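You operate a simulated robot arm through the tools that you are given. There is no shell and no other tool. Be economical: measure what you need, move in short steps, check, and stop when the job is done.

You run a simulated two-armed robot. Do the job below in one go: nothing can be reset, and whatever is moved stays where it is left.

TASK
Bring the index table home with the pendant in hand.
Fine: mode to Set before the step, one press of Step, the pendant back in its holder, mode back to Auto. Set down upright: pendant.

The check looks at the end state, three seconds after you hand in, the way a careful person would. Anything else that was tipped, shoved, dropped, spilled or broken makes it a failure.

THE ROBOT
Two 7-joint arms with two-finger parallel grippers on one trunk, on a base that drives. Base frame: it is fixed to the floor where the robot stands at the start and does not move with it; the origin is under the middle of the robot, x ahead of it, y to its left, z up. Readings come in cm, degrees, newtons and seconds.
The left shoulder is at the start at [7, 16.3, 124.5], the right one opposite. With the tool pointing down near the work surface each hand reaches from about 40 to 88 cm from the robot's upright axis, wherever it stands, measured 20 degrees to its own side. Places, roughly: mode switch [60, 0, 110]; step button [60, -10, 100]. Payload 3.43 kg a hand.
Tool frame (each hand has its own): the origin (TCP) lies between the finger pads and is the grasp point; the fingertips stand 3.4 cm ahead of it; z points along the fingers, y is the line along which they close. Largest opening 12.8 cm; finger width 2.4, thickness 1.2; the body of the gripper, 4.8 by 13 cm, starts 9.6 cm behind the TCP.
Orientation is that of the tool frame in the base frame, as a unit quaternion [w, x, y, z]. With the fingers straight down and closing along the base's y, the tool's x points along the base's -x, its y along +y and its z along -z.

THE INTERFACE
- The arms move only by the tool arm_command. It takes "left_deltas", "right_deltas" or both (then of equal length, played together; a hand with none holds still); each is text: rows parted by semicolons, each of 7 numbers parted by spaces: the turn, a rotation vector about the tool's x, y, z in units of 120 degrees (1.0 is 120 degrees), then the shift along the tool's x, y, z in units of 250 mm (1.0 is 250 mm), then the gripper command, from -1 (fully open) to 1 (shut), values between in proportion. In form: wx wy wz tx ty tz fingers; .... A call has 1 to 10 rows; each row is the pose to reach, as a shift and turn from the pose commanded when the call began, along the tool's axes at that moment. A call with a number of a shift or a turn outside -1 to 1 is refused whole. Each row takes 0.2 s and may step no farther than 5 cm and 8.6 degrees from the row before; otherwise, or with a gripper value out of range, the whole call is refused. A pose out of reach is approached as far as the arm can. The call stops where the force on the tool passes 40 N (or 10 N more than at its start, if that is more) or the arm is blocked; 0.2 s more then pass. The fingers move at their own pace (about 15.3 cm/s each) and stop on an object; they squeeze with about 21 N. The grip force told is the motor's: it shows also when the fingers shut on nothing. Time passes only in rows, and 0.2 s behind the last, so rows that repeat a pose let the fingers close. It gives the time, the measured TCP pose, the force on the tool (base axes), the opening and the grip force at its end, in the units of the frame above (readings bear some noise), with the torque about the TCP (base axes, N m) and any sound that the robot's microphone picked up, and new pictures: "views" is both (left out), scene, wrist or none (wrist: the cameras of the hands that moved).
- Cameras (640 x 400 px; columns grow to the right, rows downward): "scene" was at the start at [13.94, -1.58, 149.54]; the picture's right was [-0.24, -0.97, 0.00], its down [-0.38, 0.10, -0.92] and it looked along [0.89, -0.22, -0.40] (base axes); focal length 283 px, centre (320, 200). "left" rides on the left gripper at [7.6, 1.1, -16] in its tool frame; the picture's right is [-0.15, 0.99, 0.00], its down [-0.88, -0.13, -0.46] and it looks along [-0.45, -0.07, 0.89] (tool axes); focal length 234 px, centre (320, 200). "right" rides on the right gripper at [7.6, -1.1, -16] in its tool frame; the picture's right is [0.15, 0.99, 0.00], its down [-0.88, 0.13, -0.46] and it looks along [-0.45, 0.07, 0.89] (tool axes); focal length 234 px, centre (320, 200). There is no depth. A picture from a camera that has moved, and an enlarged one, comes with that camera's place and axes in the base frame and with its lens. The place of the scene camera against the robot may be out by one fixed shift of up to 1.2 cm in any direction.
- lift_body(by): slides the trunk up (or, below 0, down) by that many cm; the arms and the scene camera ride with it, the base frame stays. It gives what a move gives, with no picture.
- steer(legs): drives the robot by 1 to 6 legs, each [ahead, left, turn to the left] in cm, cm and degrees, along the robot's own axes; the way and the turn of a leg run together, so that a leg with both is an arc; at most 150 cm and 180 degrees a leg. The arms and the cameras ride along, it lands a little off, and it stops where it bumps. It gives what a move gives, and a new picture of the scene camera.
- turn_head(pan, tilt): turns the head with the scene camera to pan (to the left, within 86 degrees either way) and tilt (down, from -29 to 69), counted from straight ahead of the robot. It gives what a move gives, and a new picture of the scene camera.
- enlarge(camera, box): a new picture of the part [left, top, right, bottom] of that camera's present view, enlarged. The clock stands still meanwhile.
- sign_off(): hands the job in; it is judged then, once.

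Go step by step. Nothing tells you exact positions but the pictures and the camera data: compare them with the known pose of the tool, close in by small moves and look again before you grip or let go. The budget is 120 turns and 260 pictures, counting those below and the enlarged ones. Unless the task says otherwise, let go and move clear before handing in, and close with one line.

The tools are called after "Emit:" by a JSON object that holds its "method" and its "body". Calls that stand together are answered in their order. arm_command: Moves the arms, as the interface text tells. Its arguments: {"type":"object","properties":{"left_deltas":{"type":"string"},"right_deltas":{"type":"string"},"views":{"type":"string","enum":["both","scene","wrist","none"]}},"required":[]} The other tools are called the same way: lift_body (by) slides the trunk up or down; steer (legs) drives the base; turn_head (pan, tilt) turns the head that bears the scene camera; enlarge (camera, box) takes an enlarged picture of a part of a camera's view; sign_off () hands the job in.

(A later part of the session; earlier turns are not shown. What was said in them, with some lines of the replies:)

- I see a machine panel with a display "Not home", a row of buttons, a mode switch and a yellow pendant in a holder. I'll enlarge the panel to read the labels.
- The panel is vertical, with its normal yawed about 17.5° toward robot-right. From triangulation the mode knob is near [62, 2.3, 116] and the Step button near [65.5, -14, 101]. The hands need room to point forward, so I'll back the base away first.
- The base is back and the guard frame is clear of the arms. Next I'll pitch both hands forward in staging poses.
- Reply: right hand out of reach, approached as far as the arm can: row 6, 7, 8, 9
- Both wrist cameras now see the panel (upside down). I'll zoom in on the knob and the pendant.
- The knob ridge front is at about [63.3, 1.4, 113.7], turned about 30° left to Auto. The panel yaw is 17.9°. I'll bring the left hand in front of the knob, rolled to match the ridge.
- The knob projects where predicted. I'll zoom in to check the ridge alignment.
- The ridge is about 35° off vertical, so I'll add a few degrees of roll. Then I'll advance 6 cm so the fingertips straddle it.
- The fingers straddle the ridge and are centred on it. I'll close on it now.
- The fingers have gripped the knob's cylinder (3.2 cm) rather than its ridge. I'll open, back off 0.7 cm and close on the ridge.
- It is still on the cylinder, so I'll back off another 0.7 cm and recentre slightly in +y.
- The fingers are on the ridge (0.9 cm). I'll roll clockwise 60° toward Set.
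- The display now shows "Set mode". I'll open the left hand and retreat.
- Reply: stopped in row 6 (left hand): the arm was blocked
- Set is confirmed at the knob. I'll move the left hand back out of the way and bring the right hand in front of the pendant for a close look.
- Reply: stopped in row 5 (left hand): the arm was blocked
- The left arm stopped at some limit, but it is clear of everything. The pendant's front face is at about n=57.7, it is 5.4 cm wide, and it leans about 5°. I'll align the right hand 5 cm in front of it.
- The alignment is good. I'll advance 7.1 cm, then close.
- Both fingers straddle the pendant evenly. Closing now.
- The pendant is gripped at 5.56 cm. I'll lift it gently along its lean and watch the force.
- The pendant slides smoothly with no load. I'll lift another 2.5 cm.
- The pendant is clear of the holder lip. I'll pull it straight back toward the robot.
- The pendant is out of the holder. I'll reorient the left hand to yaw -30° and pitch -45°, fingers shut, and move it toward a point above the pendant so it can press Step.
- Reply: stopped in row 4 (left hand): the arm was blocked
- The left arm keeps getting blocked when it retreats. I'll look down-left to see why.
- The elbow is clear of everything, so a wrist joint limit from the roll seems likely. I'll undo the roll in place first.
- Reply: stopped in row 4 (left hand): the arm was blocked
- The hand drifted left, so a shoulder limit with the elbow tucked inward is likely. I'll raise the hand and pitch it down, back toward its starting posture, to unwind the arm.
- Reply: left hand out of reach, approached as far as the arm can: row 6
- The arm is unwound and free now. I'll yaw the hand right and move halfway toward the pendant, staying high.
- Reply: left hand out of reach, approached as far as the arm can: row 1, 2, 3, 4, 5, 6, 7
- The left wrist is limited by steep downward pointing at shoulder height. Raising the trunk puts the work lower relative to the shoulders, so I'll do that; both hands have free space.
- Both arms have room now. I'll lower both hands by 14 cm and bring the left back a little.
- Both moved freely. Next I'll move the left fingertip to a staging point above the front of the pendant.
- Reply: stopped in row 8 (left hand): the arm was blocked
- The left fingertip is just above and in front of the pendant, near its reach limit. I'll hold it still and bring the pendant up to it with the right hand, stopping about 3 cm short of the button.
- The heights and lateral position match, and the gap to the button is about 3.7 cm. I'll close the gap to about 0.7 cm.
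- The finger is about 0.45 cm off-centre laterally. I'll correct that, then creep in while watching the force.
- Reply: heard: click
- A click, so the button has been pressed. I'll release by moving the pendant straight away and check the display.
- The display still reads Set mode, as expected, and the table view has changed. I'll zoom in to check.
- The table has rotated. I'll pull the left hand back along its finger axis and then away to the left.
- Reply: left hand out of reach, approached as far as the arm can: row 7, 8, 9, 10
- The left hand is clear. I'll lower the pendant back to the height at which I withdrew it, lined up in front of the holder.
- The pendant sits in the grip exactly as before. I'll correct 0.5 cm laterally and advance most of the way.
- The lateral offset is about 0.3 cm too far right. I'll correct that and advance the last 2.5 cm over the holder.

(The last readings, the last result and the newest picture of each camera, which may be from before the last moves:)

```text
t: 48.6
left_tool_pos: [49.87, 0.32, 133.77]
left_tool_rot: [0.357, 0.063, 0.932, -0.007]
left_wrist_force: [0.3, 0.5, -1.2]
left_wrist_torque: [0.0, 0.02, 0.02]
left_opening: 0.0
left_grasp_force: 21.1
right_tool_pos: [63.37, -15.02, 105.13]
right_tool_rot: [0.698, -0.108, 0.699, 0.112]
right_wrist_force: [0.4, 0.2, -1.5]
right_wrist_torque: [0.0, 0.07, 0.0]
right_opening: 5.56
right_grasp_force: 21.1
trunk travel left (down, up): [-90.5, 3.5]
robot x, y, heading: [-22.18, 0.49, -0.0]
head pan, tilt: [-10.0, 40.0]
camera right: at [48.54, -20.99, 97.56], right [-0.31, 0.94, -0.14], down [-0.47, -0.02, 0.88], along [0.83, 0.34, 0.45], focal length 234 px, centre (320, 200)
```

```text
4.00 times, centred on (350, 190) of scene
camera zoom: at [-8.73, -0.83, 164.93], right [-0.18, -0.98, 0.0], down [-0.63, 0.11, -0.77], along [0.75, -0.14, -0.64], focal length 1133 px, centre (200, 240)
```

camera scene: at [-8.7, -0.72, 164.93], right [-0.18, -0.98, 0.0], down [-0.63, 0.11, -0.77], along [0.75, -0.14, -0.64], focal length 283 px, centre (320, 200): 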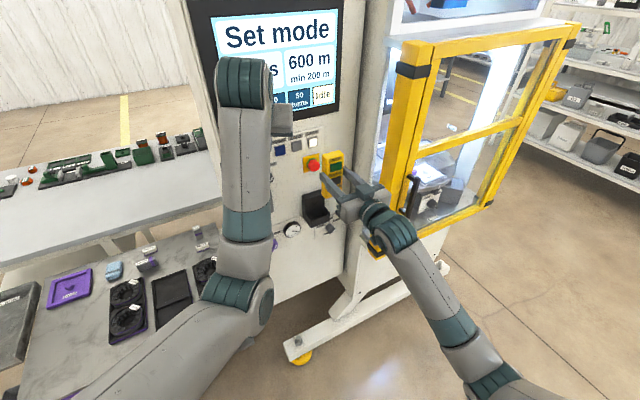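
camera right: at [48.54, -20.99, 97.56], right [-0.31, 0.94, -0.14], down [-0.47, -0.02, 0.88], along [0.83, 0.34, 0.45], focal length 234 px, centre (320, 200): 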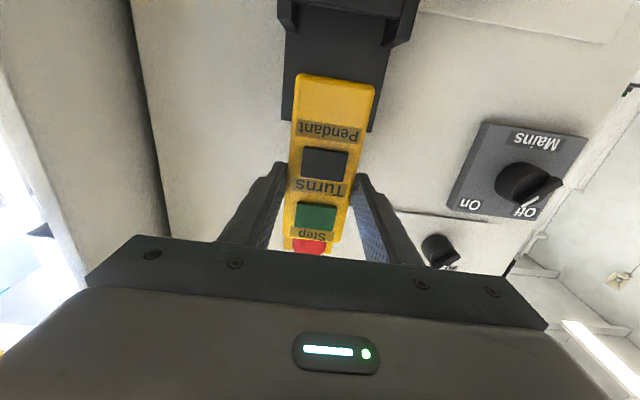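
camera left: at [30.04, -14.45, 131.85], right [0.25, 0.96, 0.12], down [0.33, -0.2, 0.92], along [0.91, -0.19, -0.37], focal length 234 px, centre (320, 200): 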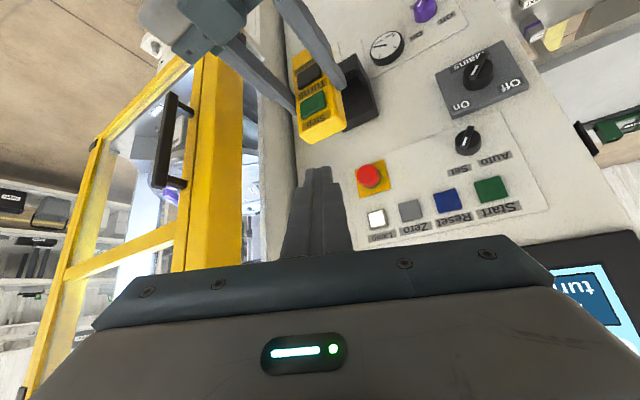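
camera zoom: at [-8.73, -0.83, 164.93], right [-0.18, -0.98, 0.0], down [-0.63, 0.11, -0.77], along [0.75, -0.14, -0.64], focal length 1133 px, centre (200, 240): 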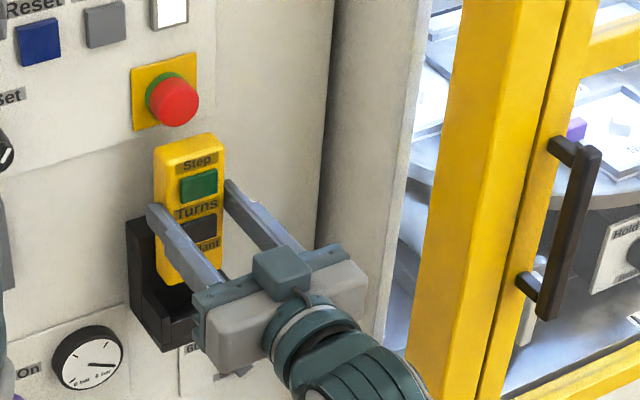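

The pose matches the one where I lifted the pendant out. Lowering gently, first part.

Emit:
{"method": "arm_command", "body": {"right_deltas": "0 0 0 0.03 0 0.002 1; 0 0 0 0.06 0 0.004 1; 0 0 0 0.09 0 0.007 1; 0 0 0 0.12 0 0.010 1; 0 0 0 0.14 0 0.012 1; 0 0 0 0.14 0 0.012 1", "views": "wrist"}}

Emit:
{"method": "enlarge", "body": {"camera": "scene", "box": [270, 140, 430, 240]}}

```text
t: 50.0
left_tool_pos: [49.82, 0.47, 133.76]
left_tool_rot: [0.358, 0.062, 0.932, -0.007]
left_wrist_force: [-0.5, -0.4, 0.2]
left_wrist_torque: [0.01, 0.01, -0.01]
left_opening: 0.0
left_grasp_force: 21.5
right_tool_pos: [63.53, -14.89, 101.3]
right_tool_rot: [0.698, -0.107, 0.7, 0.112]
right_wrist_force: [0.1, 0.0, -2.5]
right_wrist_torque: [-0.02, 0.05, -0.03]
right_opening: 5.55
right_grasp_force: 20.4
trunk travel left (down, up): [-90.5, 3.5]
robot x, y, heading: [-21.93, 0.28, -0.2]
head pan, tilt: [-10.0, 40.0]
camera right: at [48.65, -20.89, 93.85], right [-0.3, 0.94, -0.14], down [-0.47, -0.02, 0.88], along [0.83, 0.34, 0.45], focal length 234 px, centre (320, 200)
```

right: 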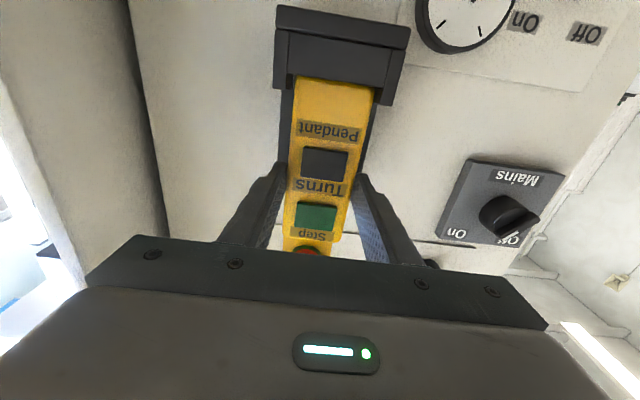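

```text
4.00 times, centred on (350, 190) of scene
camera zoom: at [-8.72, -0.81, 164.93], right [-0.18, -0.98, 0.0], down [-0.63, 0.11, -0.77], along [0.75, -0.14, -0.64], focal length 1133 px, centre (200, 240)
```

zoom: 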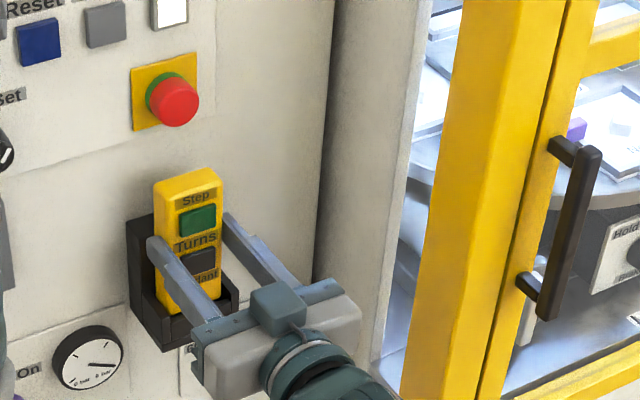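

It is going into the cup freely. I'll lower the remaining 2 cm to the seated height.

Emit:
{"method": "arm_command", "body": {"right_deltas": "0 0 0 0.02 0 0.002 1; 0 0 0 0.04 0 0.004 1; 0 0 0 0.06 0 0.005 1; 0 0 0 0.07 0 0.006 1; 0 0 0 0.078 0 0.007 1; 0 0 0 0.078 0 0.007 1", "views": "wrist"}}

Emit:
{"method": "enlarge", "body": {"camera": "scene", "box": [270, 140, 430, 240]}}

```text
t: 51.4
left_tool_pos: [49.8, 0.51, 133.64]
left_tool_rot: [0.357, 0.063, 0.932, -0.008]
left_wrist_force: [0.1, 0.3, 0.5]
left_wrist_torque: [0.0, 0.0, 0.0]
left_opening: 0.0
left_grasp_force: 20.7
right_tool_pos: [63.74, -14.9, 99.52]
right_tool_rot: [0.698, -0.108, 0.699, 0.112]
right_wrist_force: [-0.1, 0.0, -2.3]
right_wrist_torque: [-0.02, 0.06, 0.03]
right_opening: 5.56
right_grasp_force: 21.0
trunk travel left (down, up): [-90.5, 3.5]
robot x, y, heading: [-21.9, 0.19, -0.1]
head pan, tilt: [-10.0, 40.0]
camera right: at [48.84, -20.83, 91.91], right [-0.31, 0.94, -0.14], down [-0.47, -0.02, 0.88], along [0.83, 0.34, 0.45], focal length 234 px, centre (320, 200)
```

right: 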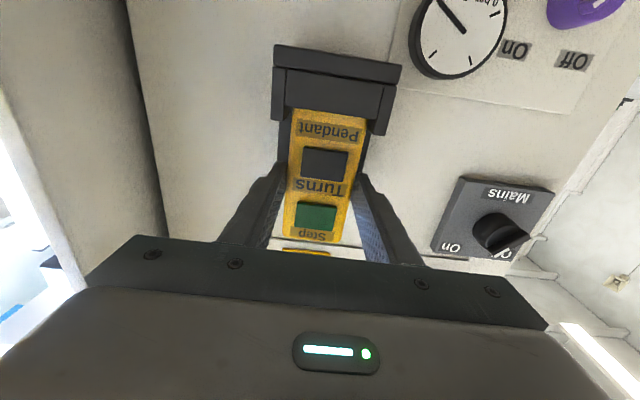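

```text
4.00 times, centred on (350, 190) of scene
camera zoom: at [-8.72, -0.82, 164.93], right [-0.18, -0.98, 0.0], down [-0.63, 0.11, -0.77], along [0.75, -0.14, -0.64], focal length 1133 px, centre (200, 240)
```

zoom: 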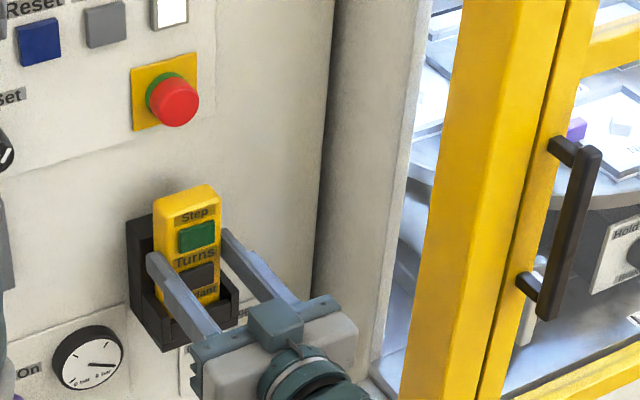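

It is nearly seated, with the weight still on the hand. I'll lower in small steps until the weight transfers.

Emit:
{"method": "arm_command", "body": {"right_deltas": "0 0 0 0.004 0 0 1; 0 0 0 0.008 0 0 1; 0 0 0 0.012 0 0 1; 0 0 0 0.012 0 0 1", "views": "none"}}

```text
t: 52.4
left_tool_pos: [49.82, 0.41, 133.7]
left_tool_rot: [0.357, 0.063, 0.932, -0.008]
left_wrist_force: [0.4, 0.0, -0.7]
left_wrist_torque: [-0.01, -0.02, -0.01]
left_opening: 0.0
left_grasp_force: 20.9
right_tool_pos: [63.66, -14.74, 99.32]
right_tool_rot: [0.698, -0.109, 0.698, 0.113]
right_wrist_force: [1.5, 0.2, 2.7]
right_wrist_torque: [-0.13, -0.11, 0.02]
right_opening: 5.58
right_grasp_force: 20.9
trunk travel left (down, up): [-90.5, 3.5]
robot x, y, heading: [-21.92, 0.28, -0.4]
head pan, tilt: [-10.0, 40.0]
```

The force has reversed to +2.7 N, so the pendant is seated. I'll open to about 8 cm and back straight out.

Emit:
{"method": "arm_command", "body": {"right_deltas": "0 0 0 0 0 0 0; 0 0 0 0 0 0 -0.25; 0 0 0 0 0 0 -0.25; 0 0 0 0 0 -0.06 -0.25; 0 0 0 0 0 -0.16 -0.25; 0 0 0 0 0 -0.28 -0.25; 0 0 0 0 0 -0.4 -0.25; 0 0 0 0 0 -0.52 -0.25; 0 0 0 0 0 -0.6 -0.25", "views": "both"}}

Emit:
{"method": "enlarge", "body": {"camera": "scene", "box": [270, 140, 430, 240]}}

```text
t: 54.4
left_tool_pos: [49.76, 0.31, 133.67]
left_tool_rot: [0.357, 0.063, 0.932, -0.007]
left_wrist_force: [0.3, 0.0, -0.3]
left_wrist_torque: [0.0, -0.04, -0.02]
left_opening: 0.01
left_grasp_force: 20.6
right_tool_pos: [49.26, -19.38, 99.22]
right_tool_rot: [0.698, -0.109, 0.699, 0.112]
right_wrist_force: [-0.3, 0.5, -0.1]
right_wrist_torque: [-0.02, -0.03, -0.01]
right_opening: 8.03
right_grasp_force: 0.2
trunk travel left (down, up): [-90.5, 3.5]
robot x, y, heading: [-21.96, 0.21, -0.6]
head pan, tilt: [-10.0, 40.0]
camera scene: at [-8.83, -0.86, 164.94], right [-0.18, -0.98, 0.0], down [-0.63, 0.11, -0.77], along [0.75, -0.14, -0.64], focal length 283 px, centre (320, 200)
camera right: at [34.44, -25.44, 91.63], right [-0.3, 0.94, -0.14], down [-0.47, -0.02, 0.88], along [0.83, 0.33, 0.45], focal length 234 px, centre (320, 200)
```

scene: 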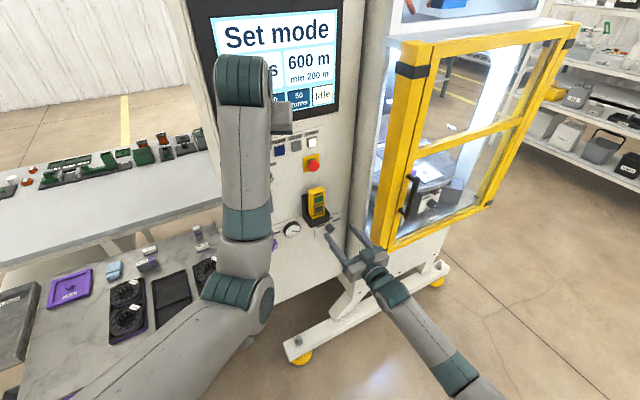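
right: 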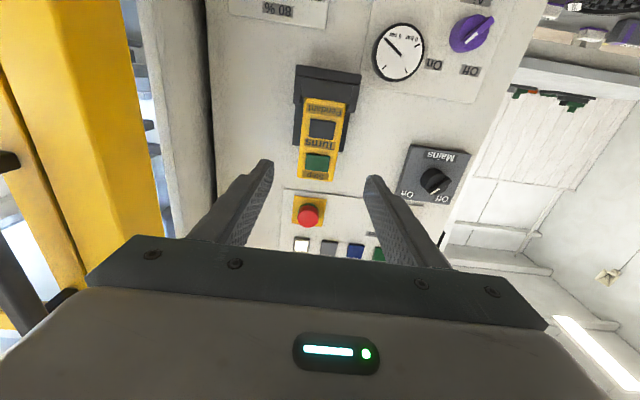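

```text
4.00 times, centred on (350, 190) of scene
camera zoom: at [-8.83, -0.86, 164.94], right [-0.18, -0.98, 0.0], down [-0.63, 0.11, -0.77], along [0.75, -0.14, -0.64], focal length 1133 px, centre (200, 240)
```

zoom: 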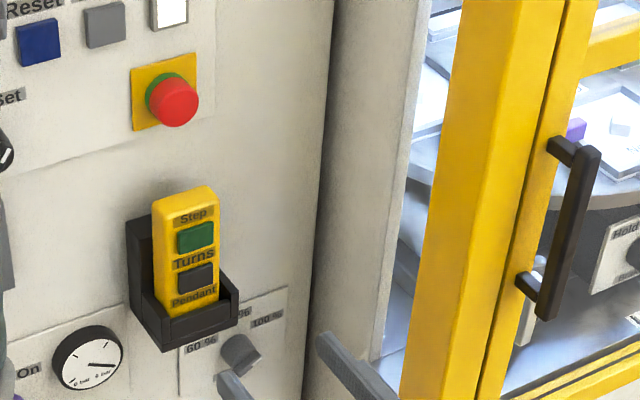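

The pendant is seated upright in its holder. The right arm is well placed for the knob, so I'll move the left away and bring the right in front of the knob, rolled about +31° to match the Set position.

Emit:
{"method": "arm_command", "body": {"left_deltas": "0 0 0 -0.02 0.05 -0.02 1; 0 0 0 -0.04 0.1 -0.04 1; 0 0 0 -0.06 0.15 -0.06 1; 0 0 0 -0.08 0.2 -0.08 1; 0 0 0 -0.1 0.25 -0.1 1; 0 0 0 -0.1 0.3 -0.12 1; 0 0 0 -0.1 0.35 -0.12 1; 0 0 0 -0.1 0.4 -0.12 1", "right_deltas": "0 0 0.0325 -0.0715 0.0775 -0.005 0.4; 0 0 0.065 -0.143 0.155 -0.01 0.4; 0 0 0.0975 -0.2145 0.2325 -0.015 0.4; 0 0 0.13 -0.286 0.31 -0.02 0.4; 0 0 0.1625 -0.3575 0.3875 -0.02 0.4; 0 0 0.195 -0.429 0.465 -0.02 0.4; 0 0 0.2275 -0.5 0.5425 -0.02 0.4; 0 0 0.26 -0.572 0.62 -0.02 0.4"}}

```text
t: 56.2
left_tool_pos: [52.17, 8.67, 136.7]
left_tool_rot: [0.356, 0.069, 0.932, -0.02]
left_wrist_force: [0.5, -0.2, -0.9]
left_wrist_torque: [-0.04, -0.01, -0.01]
left_opening: 0.01
left_grasp_force: 21.6
left hand out of reach, approached as far as the arm can: row 2, 3, 4, 5, 6, 7, 8
right_tool_pos: [44.26, -4.82, 113.66]
right_tool_rot: [0.642, 0.084, 0.702, 0.295]
right_wrist_force: [1.0, -0.3, 1.1]
right_wrist_torque: [0.0, 0.0, -0.03]
right_opening: 3.85
right_grasp_force: 0.0
trunk travel left (down, up): [-90.5, 3.5]
robot x, y, heading: [-22.0, 0.46, -0.3]
head pan, tilt: [-10.0, 40.0]
camera scene: at [-8.79, -0.62, 164.94], right [-0.18, -0.98, 0.0], down [-0.63, 0.11, -0.77], along [0.75, -0.14, -0.64], focal length 283 px, centre (320, 200)
camera right: at [28.1, -6.83, 106.64], right [-0.28, 0.88, 0.39], down [-0.33, -0.47, 0.82], along [0.9, 0.1, 0.42], focal length 234 px, centre (320, 200)
camera left: at [36.18, 12.22, 143.54], right [0.25, 0.96, 0.11], down [0.33, -0.19, 0.92], along [0.91, -0.19, -0.37], focal length 234 px, centre (320, 200)
```

scene: 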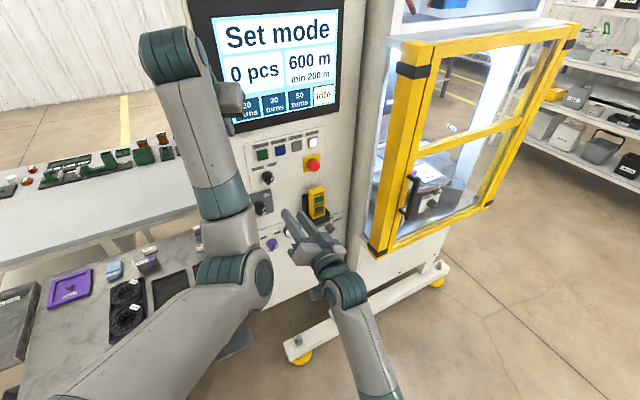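
right: 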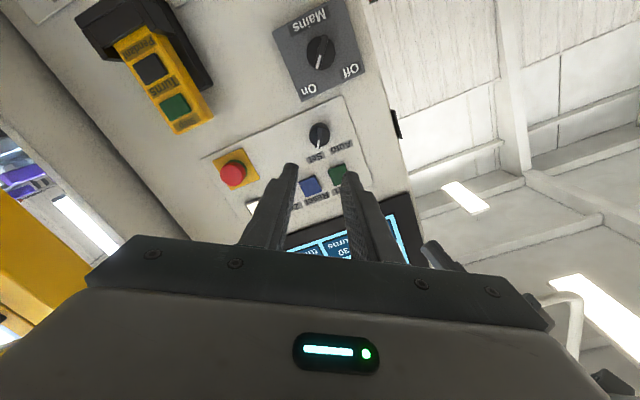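
left: 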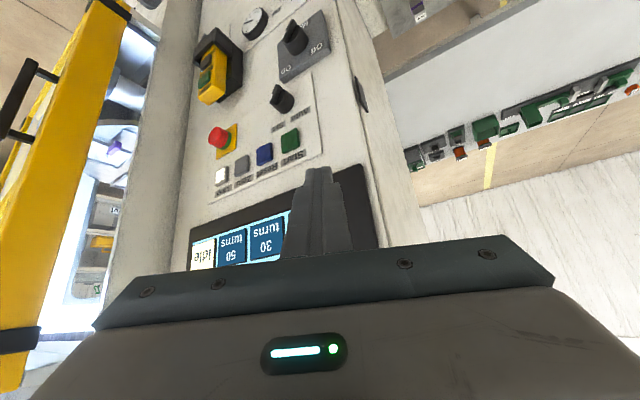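

The right hand is aligned (r 18.2, z 113.7). I'll advance 10 cm and check.

Emit:
{"method": "arm_command", "body": {"right_deltas": "0 0 0 0 0 0.1 0.4; 0 0 0 0 0 0.2 0.4; 0 0 0 0 0 0.3 0.4; 0 0 0 0 0 0.4 0.4; 0 0 0 0 0 0.44 0.4; 0 0 0 0 0 0.44 0.4", "views": "wrist"}}

Emit:
{"method": "enlarge", "body": {"camera": "right", "box": [260, 115, 380, 190]}}

```text
t: 57.6
left_tool_pos: [52.19, 8.57, 136.57]
left_tool_rot: [0.355, 0.069, 0.932, -0.018]
left_wrist_force: [-0.3, 0.5, 0.7]
left_wrist_torque: [-0.03, 0.03, 0.02]
left_opening: 0.01
left_grasp_force: 21.1
right_tool_pos: [54.74, -1.93, 113.63]
right_tool_rot: [0.642, 0.082, 0.704, 0.293]
right_wrist_force: [0.4, -0.1, -0.1]
right_wrist_torque: [-0.02, -0.01, 0.01]
right_opening: 3.83
right_grasp_force: 0.0
trunk travel left (down, up): [-90.5, 3.5]
robot x, y, heading: [-22.04, 0.07, -0.3]
head pan, tilt: [-10.0, 40.0]
camera right: at [38.69, -3.98, 106.63], right [-0.28, 0.88, 0.39], down [-0.33, -0.47, 0.82], along [0.9, 0.11, 0.42], focal length 234 px, centre (320, 200)
```

right: 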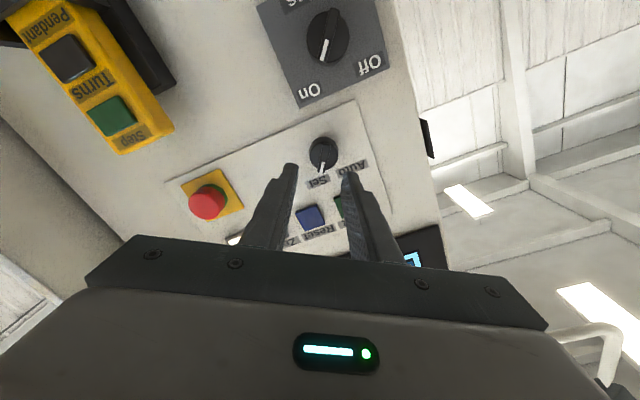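

```text
5.33 times, centred on (320, 152) of right
camera zoom: at [38.69, -3.98, 106.63], right [-0.28, 0.88, 0.39], down [-0.33, -0.47, 0.82], along [0.9, 0.11, 0.42], focal length 1249 px, centre (320, 453)
```

zoom: 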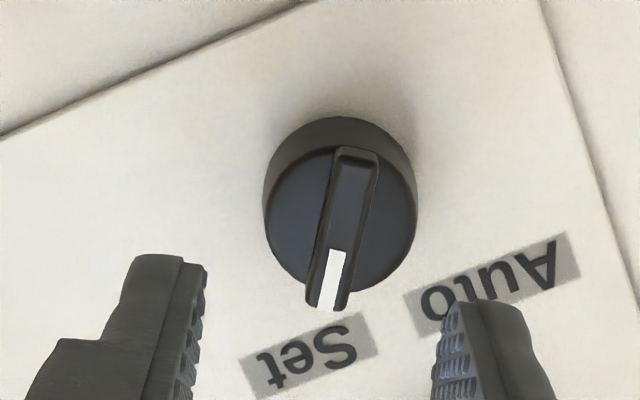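

The roll matches the ridge. I'll correct 0.6 cm laterally, advance 5.5 cm, and close on the ridge at the depth that worked before.

Emit:
{"method": "arm_command", "body": {"right_deltas": "0 0 0 0.009 0.023 0.06 0.4; 0 0 0 0.009 0.023 0.12 0.4; 0 0 0 0.009 0.023 0.18 0.4; 0 0 0 0.009 0.023 0.22 0.4; 0 0 0 0.009 0.023 0.22 0.4; 0 0 0 0.009 0.023 0.22 0.7; 0 0 0 0.009 0.023 0.22 1; 0 0 0 0.009 0.023 0.22 1; 0 0 0 0.009 0.023 0.22 1", "views": "none"}}

Emit:
{"method": "enlarge", "body": {"camera": "right", "box": [250, 125, 394, 215]}}

```text
t: 59.6
left_tool_pos: [52.21, 8.31, 136.6]
left_tool_rot: [0.355, 0.071, 0.932, -0.018]
left_wrist_force: [-0.3, 0.1, 0.0]
left_wrist_torque: [0.0, 0.01, 0.0]
left_opening: 0.01
left_grasp_force: 20.8
right_tool_pos: [59.8, 0.12, 113.8]
right_tool_rot: [0.642, 0.085, 0.703, 0.295]
right_wrist_force: [-0.3, -14.6, -8.6]
right_wrist_torque: [-0.27, 0.83, -0.02]
right_opening: 0.9
right_grasp_force: 42.4
trunk travel left (down, up): [-90.5, 3.5]
robot x, y, heading: [-21.88, 0.08, -0.4]
head pan, tilt: [-10.0, 40.0]
```

```text
4.44 times, centred on (322, 170) of right
camera zoom: at [43.7, -1.92, 106.79], right [-0.28, 0.88, 0.39], down [-0.32, -0.47, 0.82], along [0.9, 0.1, 0.42], focal length 1041 px, centre (311, 333)
```

zoom: 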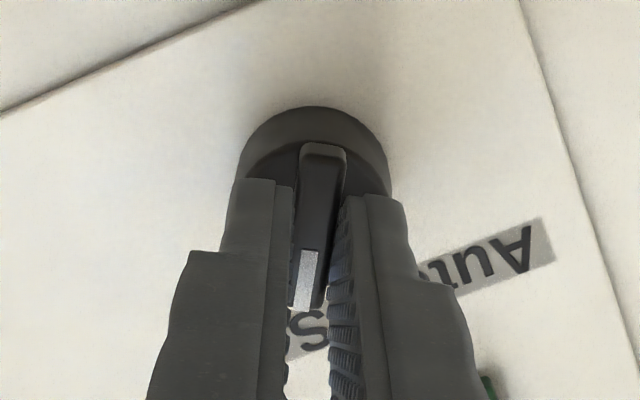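

The ridge is gripped (0.9 cm). I'll relieve the slight side load and roll counter-clockwise 66° to Auto.

Emit:
{"method": "arm_command", "body": {"right_deltas": "0 0 -0.065 0 -0.008 0 1; 0 0 -0.13 0 -0.008 0 1; 0 0 -0.195 0 -0.008 0 1; 0 0 -0.26 0 -0.008 0 1; 0 0 -0.325 0 -0.008 0 1; 0 0 -0.39 0 -0.008 0 1; 0 0 -0.455 0 -0.008 0 1; 0 0 -0.52 0 -0.008 0 1; 0 0 -0.55 0 -0.008 0 1", "views": "both"}}

```text
t: 61.6
left_tool_pos: [52.27, 8.54, 136.81]
left_tool_rot: [0.354, 0.069, 0.932, -0.017]
left_wrist_force: [0.6, 0.2, 0.3]
left_wrist_torque: [-0.02, 0.03, 0.01]
left_opening: 0.0
left_grasp_force: 21.4
right_tool_pos: [59.76, 0.3, 113.56]
right_tool_rot: [0.7, -0.311, 0.634, -0.102]
right_wrist_force: [8.6, -9.5, 11.4]
right_wrist_torque: [0.07, -0.38, -0.33]
right_opening: 0.87
right_grasp_force: 42.5
trunk travel left (down, up): [-90.5, 3.5]
robot x, y, heading: [-21.98, 0.11, -0.2]
head pan, tilt: [-10.0, 40.0]
camera scene: at [-8.78, -1.02, 164.94], right [-0.18, -0.98, 0.0], down [-0.63, 0.12, -0.77], along [0.75, -0.14, -0.64], focal length 283 px, centre (320, 200)
camera right: at [46.2, -9.62, 108.14], right [-0.22, 0.7, -0.68], down [-0.62, 0.44, 0.65], along [0.75, 0.57, 0.34], focal length 234 px, centre (320, 200)
```

scene: 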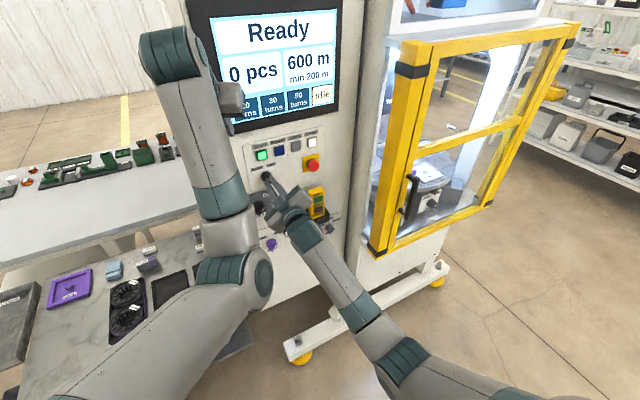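
right: 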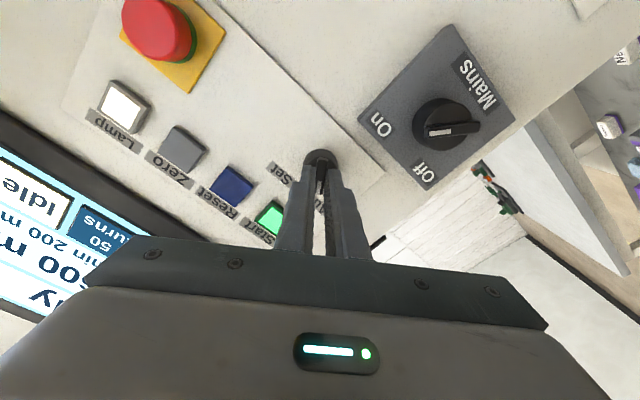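

The display now reads "Ready", so the table is home and the mode is Auto. I'll release the knob and back the right hand out.

Emit:
{"method": "arm_command", "body": {"right_deltas": "0 0 0 0 0 0 0.6; 0 0 0 0 0 0 0.4; 0 0 0 0 0 -0.04 0.4; 0 0 0 0 0 -0.14 0.4; 0 0 0 0 0 -0.26 0.4; 0 0 0 0 0 -0.38 0.4; 0 0 0 0 0 -0.5 0.4; 0 0 0 0 0 -0.5 0.4", "views": "scene"}}

Emit:
{"method": "enlarge", "body": {"camera": "scene", "box": [210, 10, 360, 110]}}

Emit:
{"method": "enlarge", "body": {"camera": "scene", "box": [230, 130, 390, 240]}}

```text
t: 63.4
left_tool_pos: [52.22, 8.57, 136.69]
left_tool_rot: [0.355, 0.071, 0.932, -0.019]
left_wrist_force: [0.0, 1.5, 0.1]
left_wrist_torque: [-0.01, 0.01, -0.01]
left_opening: 0.0
left_grasp_force: 21.4
right_tool_pos: [48.12, -3.31, 113.5]
right_tool_rot: [0.699, -0.312, 0.635, -0.1]
right_wrist_force: [0.1, -0.1, -0.3]
right_wrist_torque: [0.01, -0.01, -0.02]
right_opening: 3.83
right_grasp_force: 0.1
trunk travel left (down, up): [-90.5, 3.5]
robot x, y, heading: [-21.94, -0.16, -0.2]
head pan, tilt: [-10.0, 40.0]
camera scene: at [-8.7, -0.78, 164.93], right [-0.18, -0.98, 0.0], down [-0.63, 0.11, -0.77], along [0.75, -0.14, -0.64], focal length 283 px, centre (320, 200)
```

scene: 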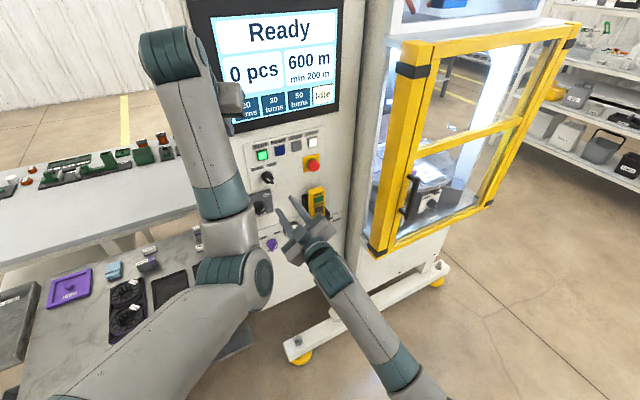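

```text
4.00 times, centred on (285, 60) of scene
camera zoom: at [-8.7, -0.78, 164.93], right [-0.18, -0.98, 0.0], down [-0.63, 0.11, -0.77], along [0.75, -0.14, -0.64], focal length 1133 px, centre (460, 760)
```

zoom: 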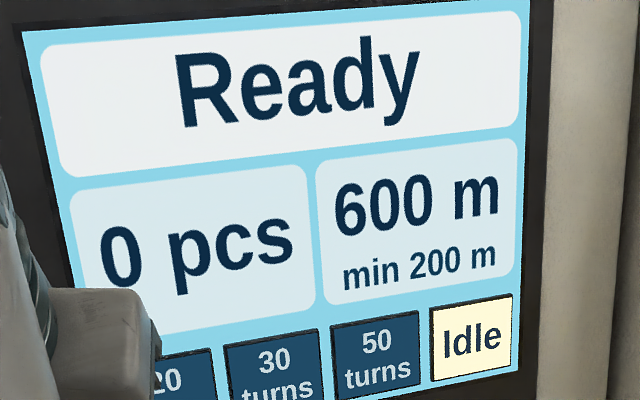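

```text
3.64 times, centred on (310, 185) of scene
camera zoom: at [-8.7, -0.78, 164.93], right [-0.18, -0.98, 0.0], down [-0.63, 0.11, -0.77], along [0.75, -0.14, -0.64], focal length 1030 px, centre (356, 254)
```

zoom: 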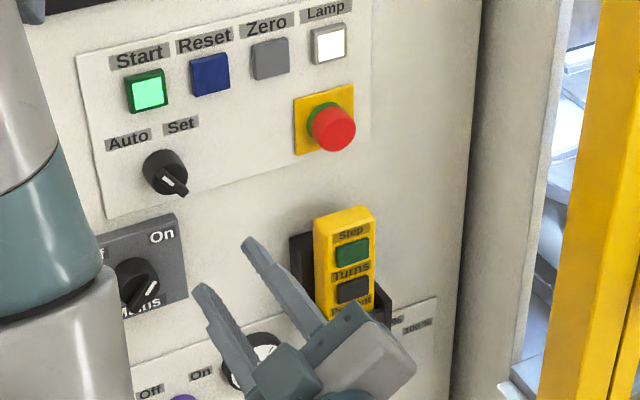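

The display shows Ready, the mode switch is at Auto, the pendant stands upright in its holder and both hands are clear. Handing in.

Emit:
{"method": "sign_off", "body": {}}

```text
The job is handed in.
```

The index table is home and the job is handed in. I set the mode to Set and gave one press of Step with the pendant in hand. The pendant is back upright in its holder, the mode is back on Auto, and the display reads "Ready".
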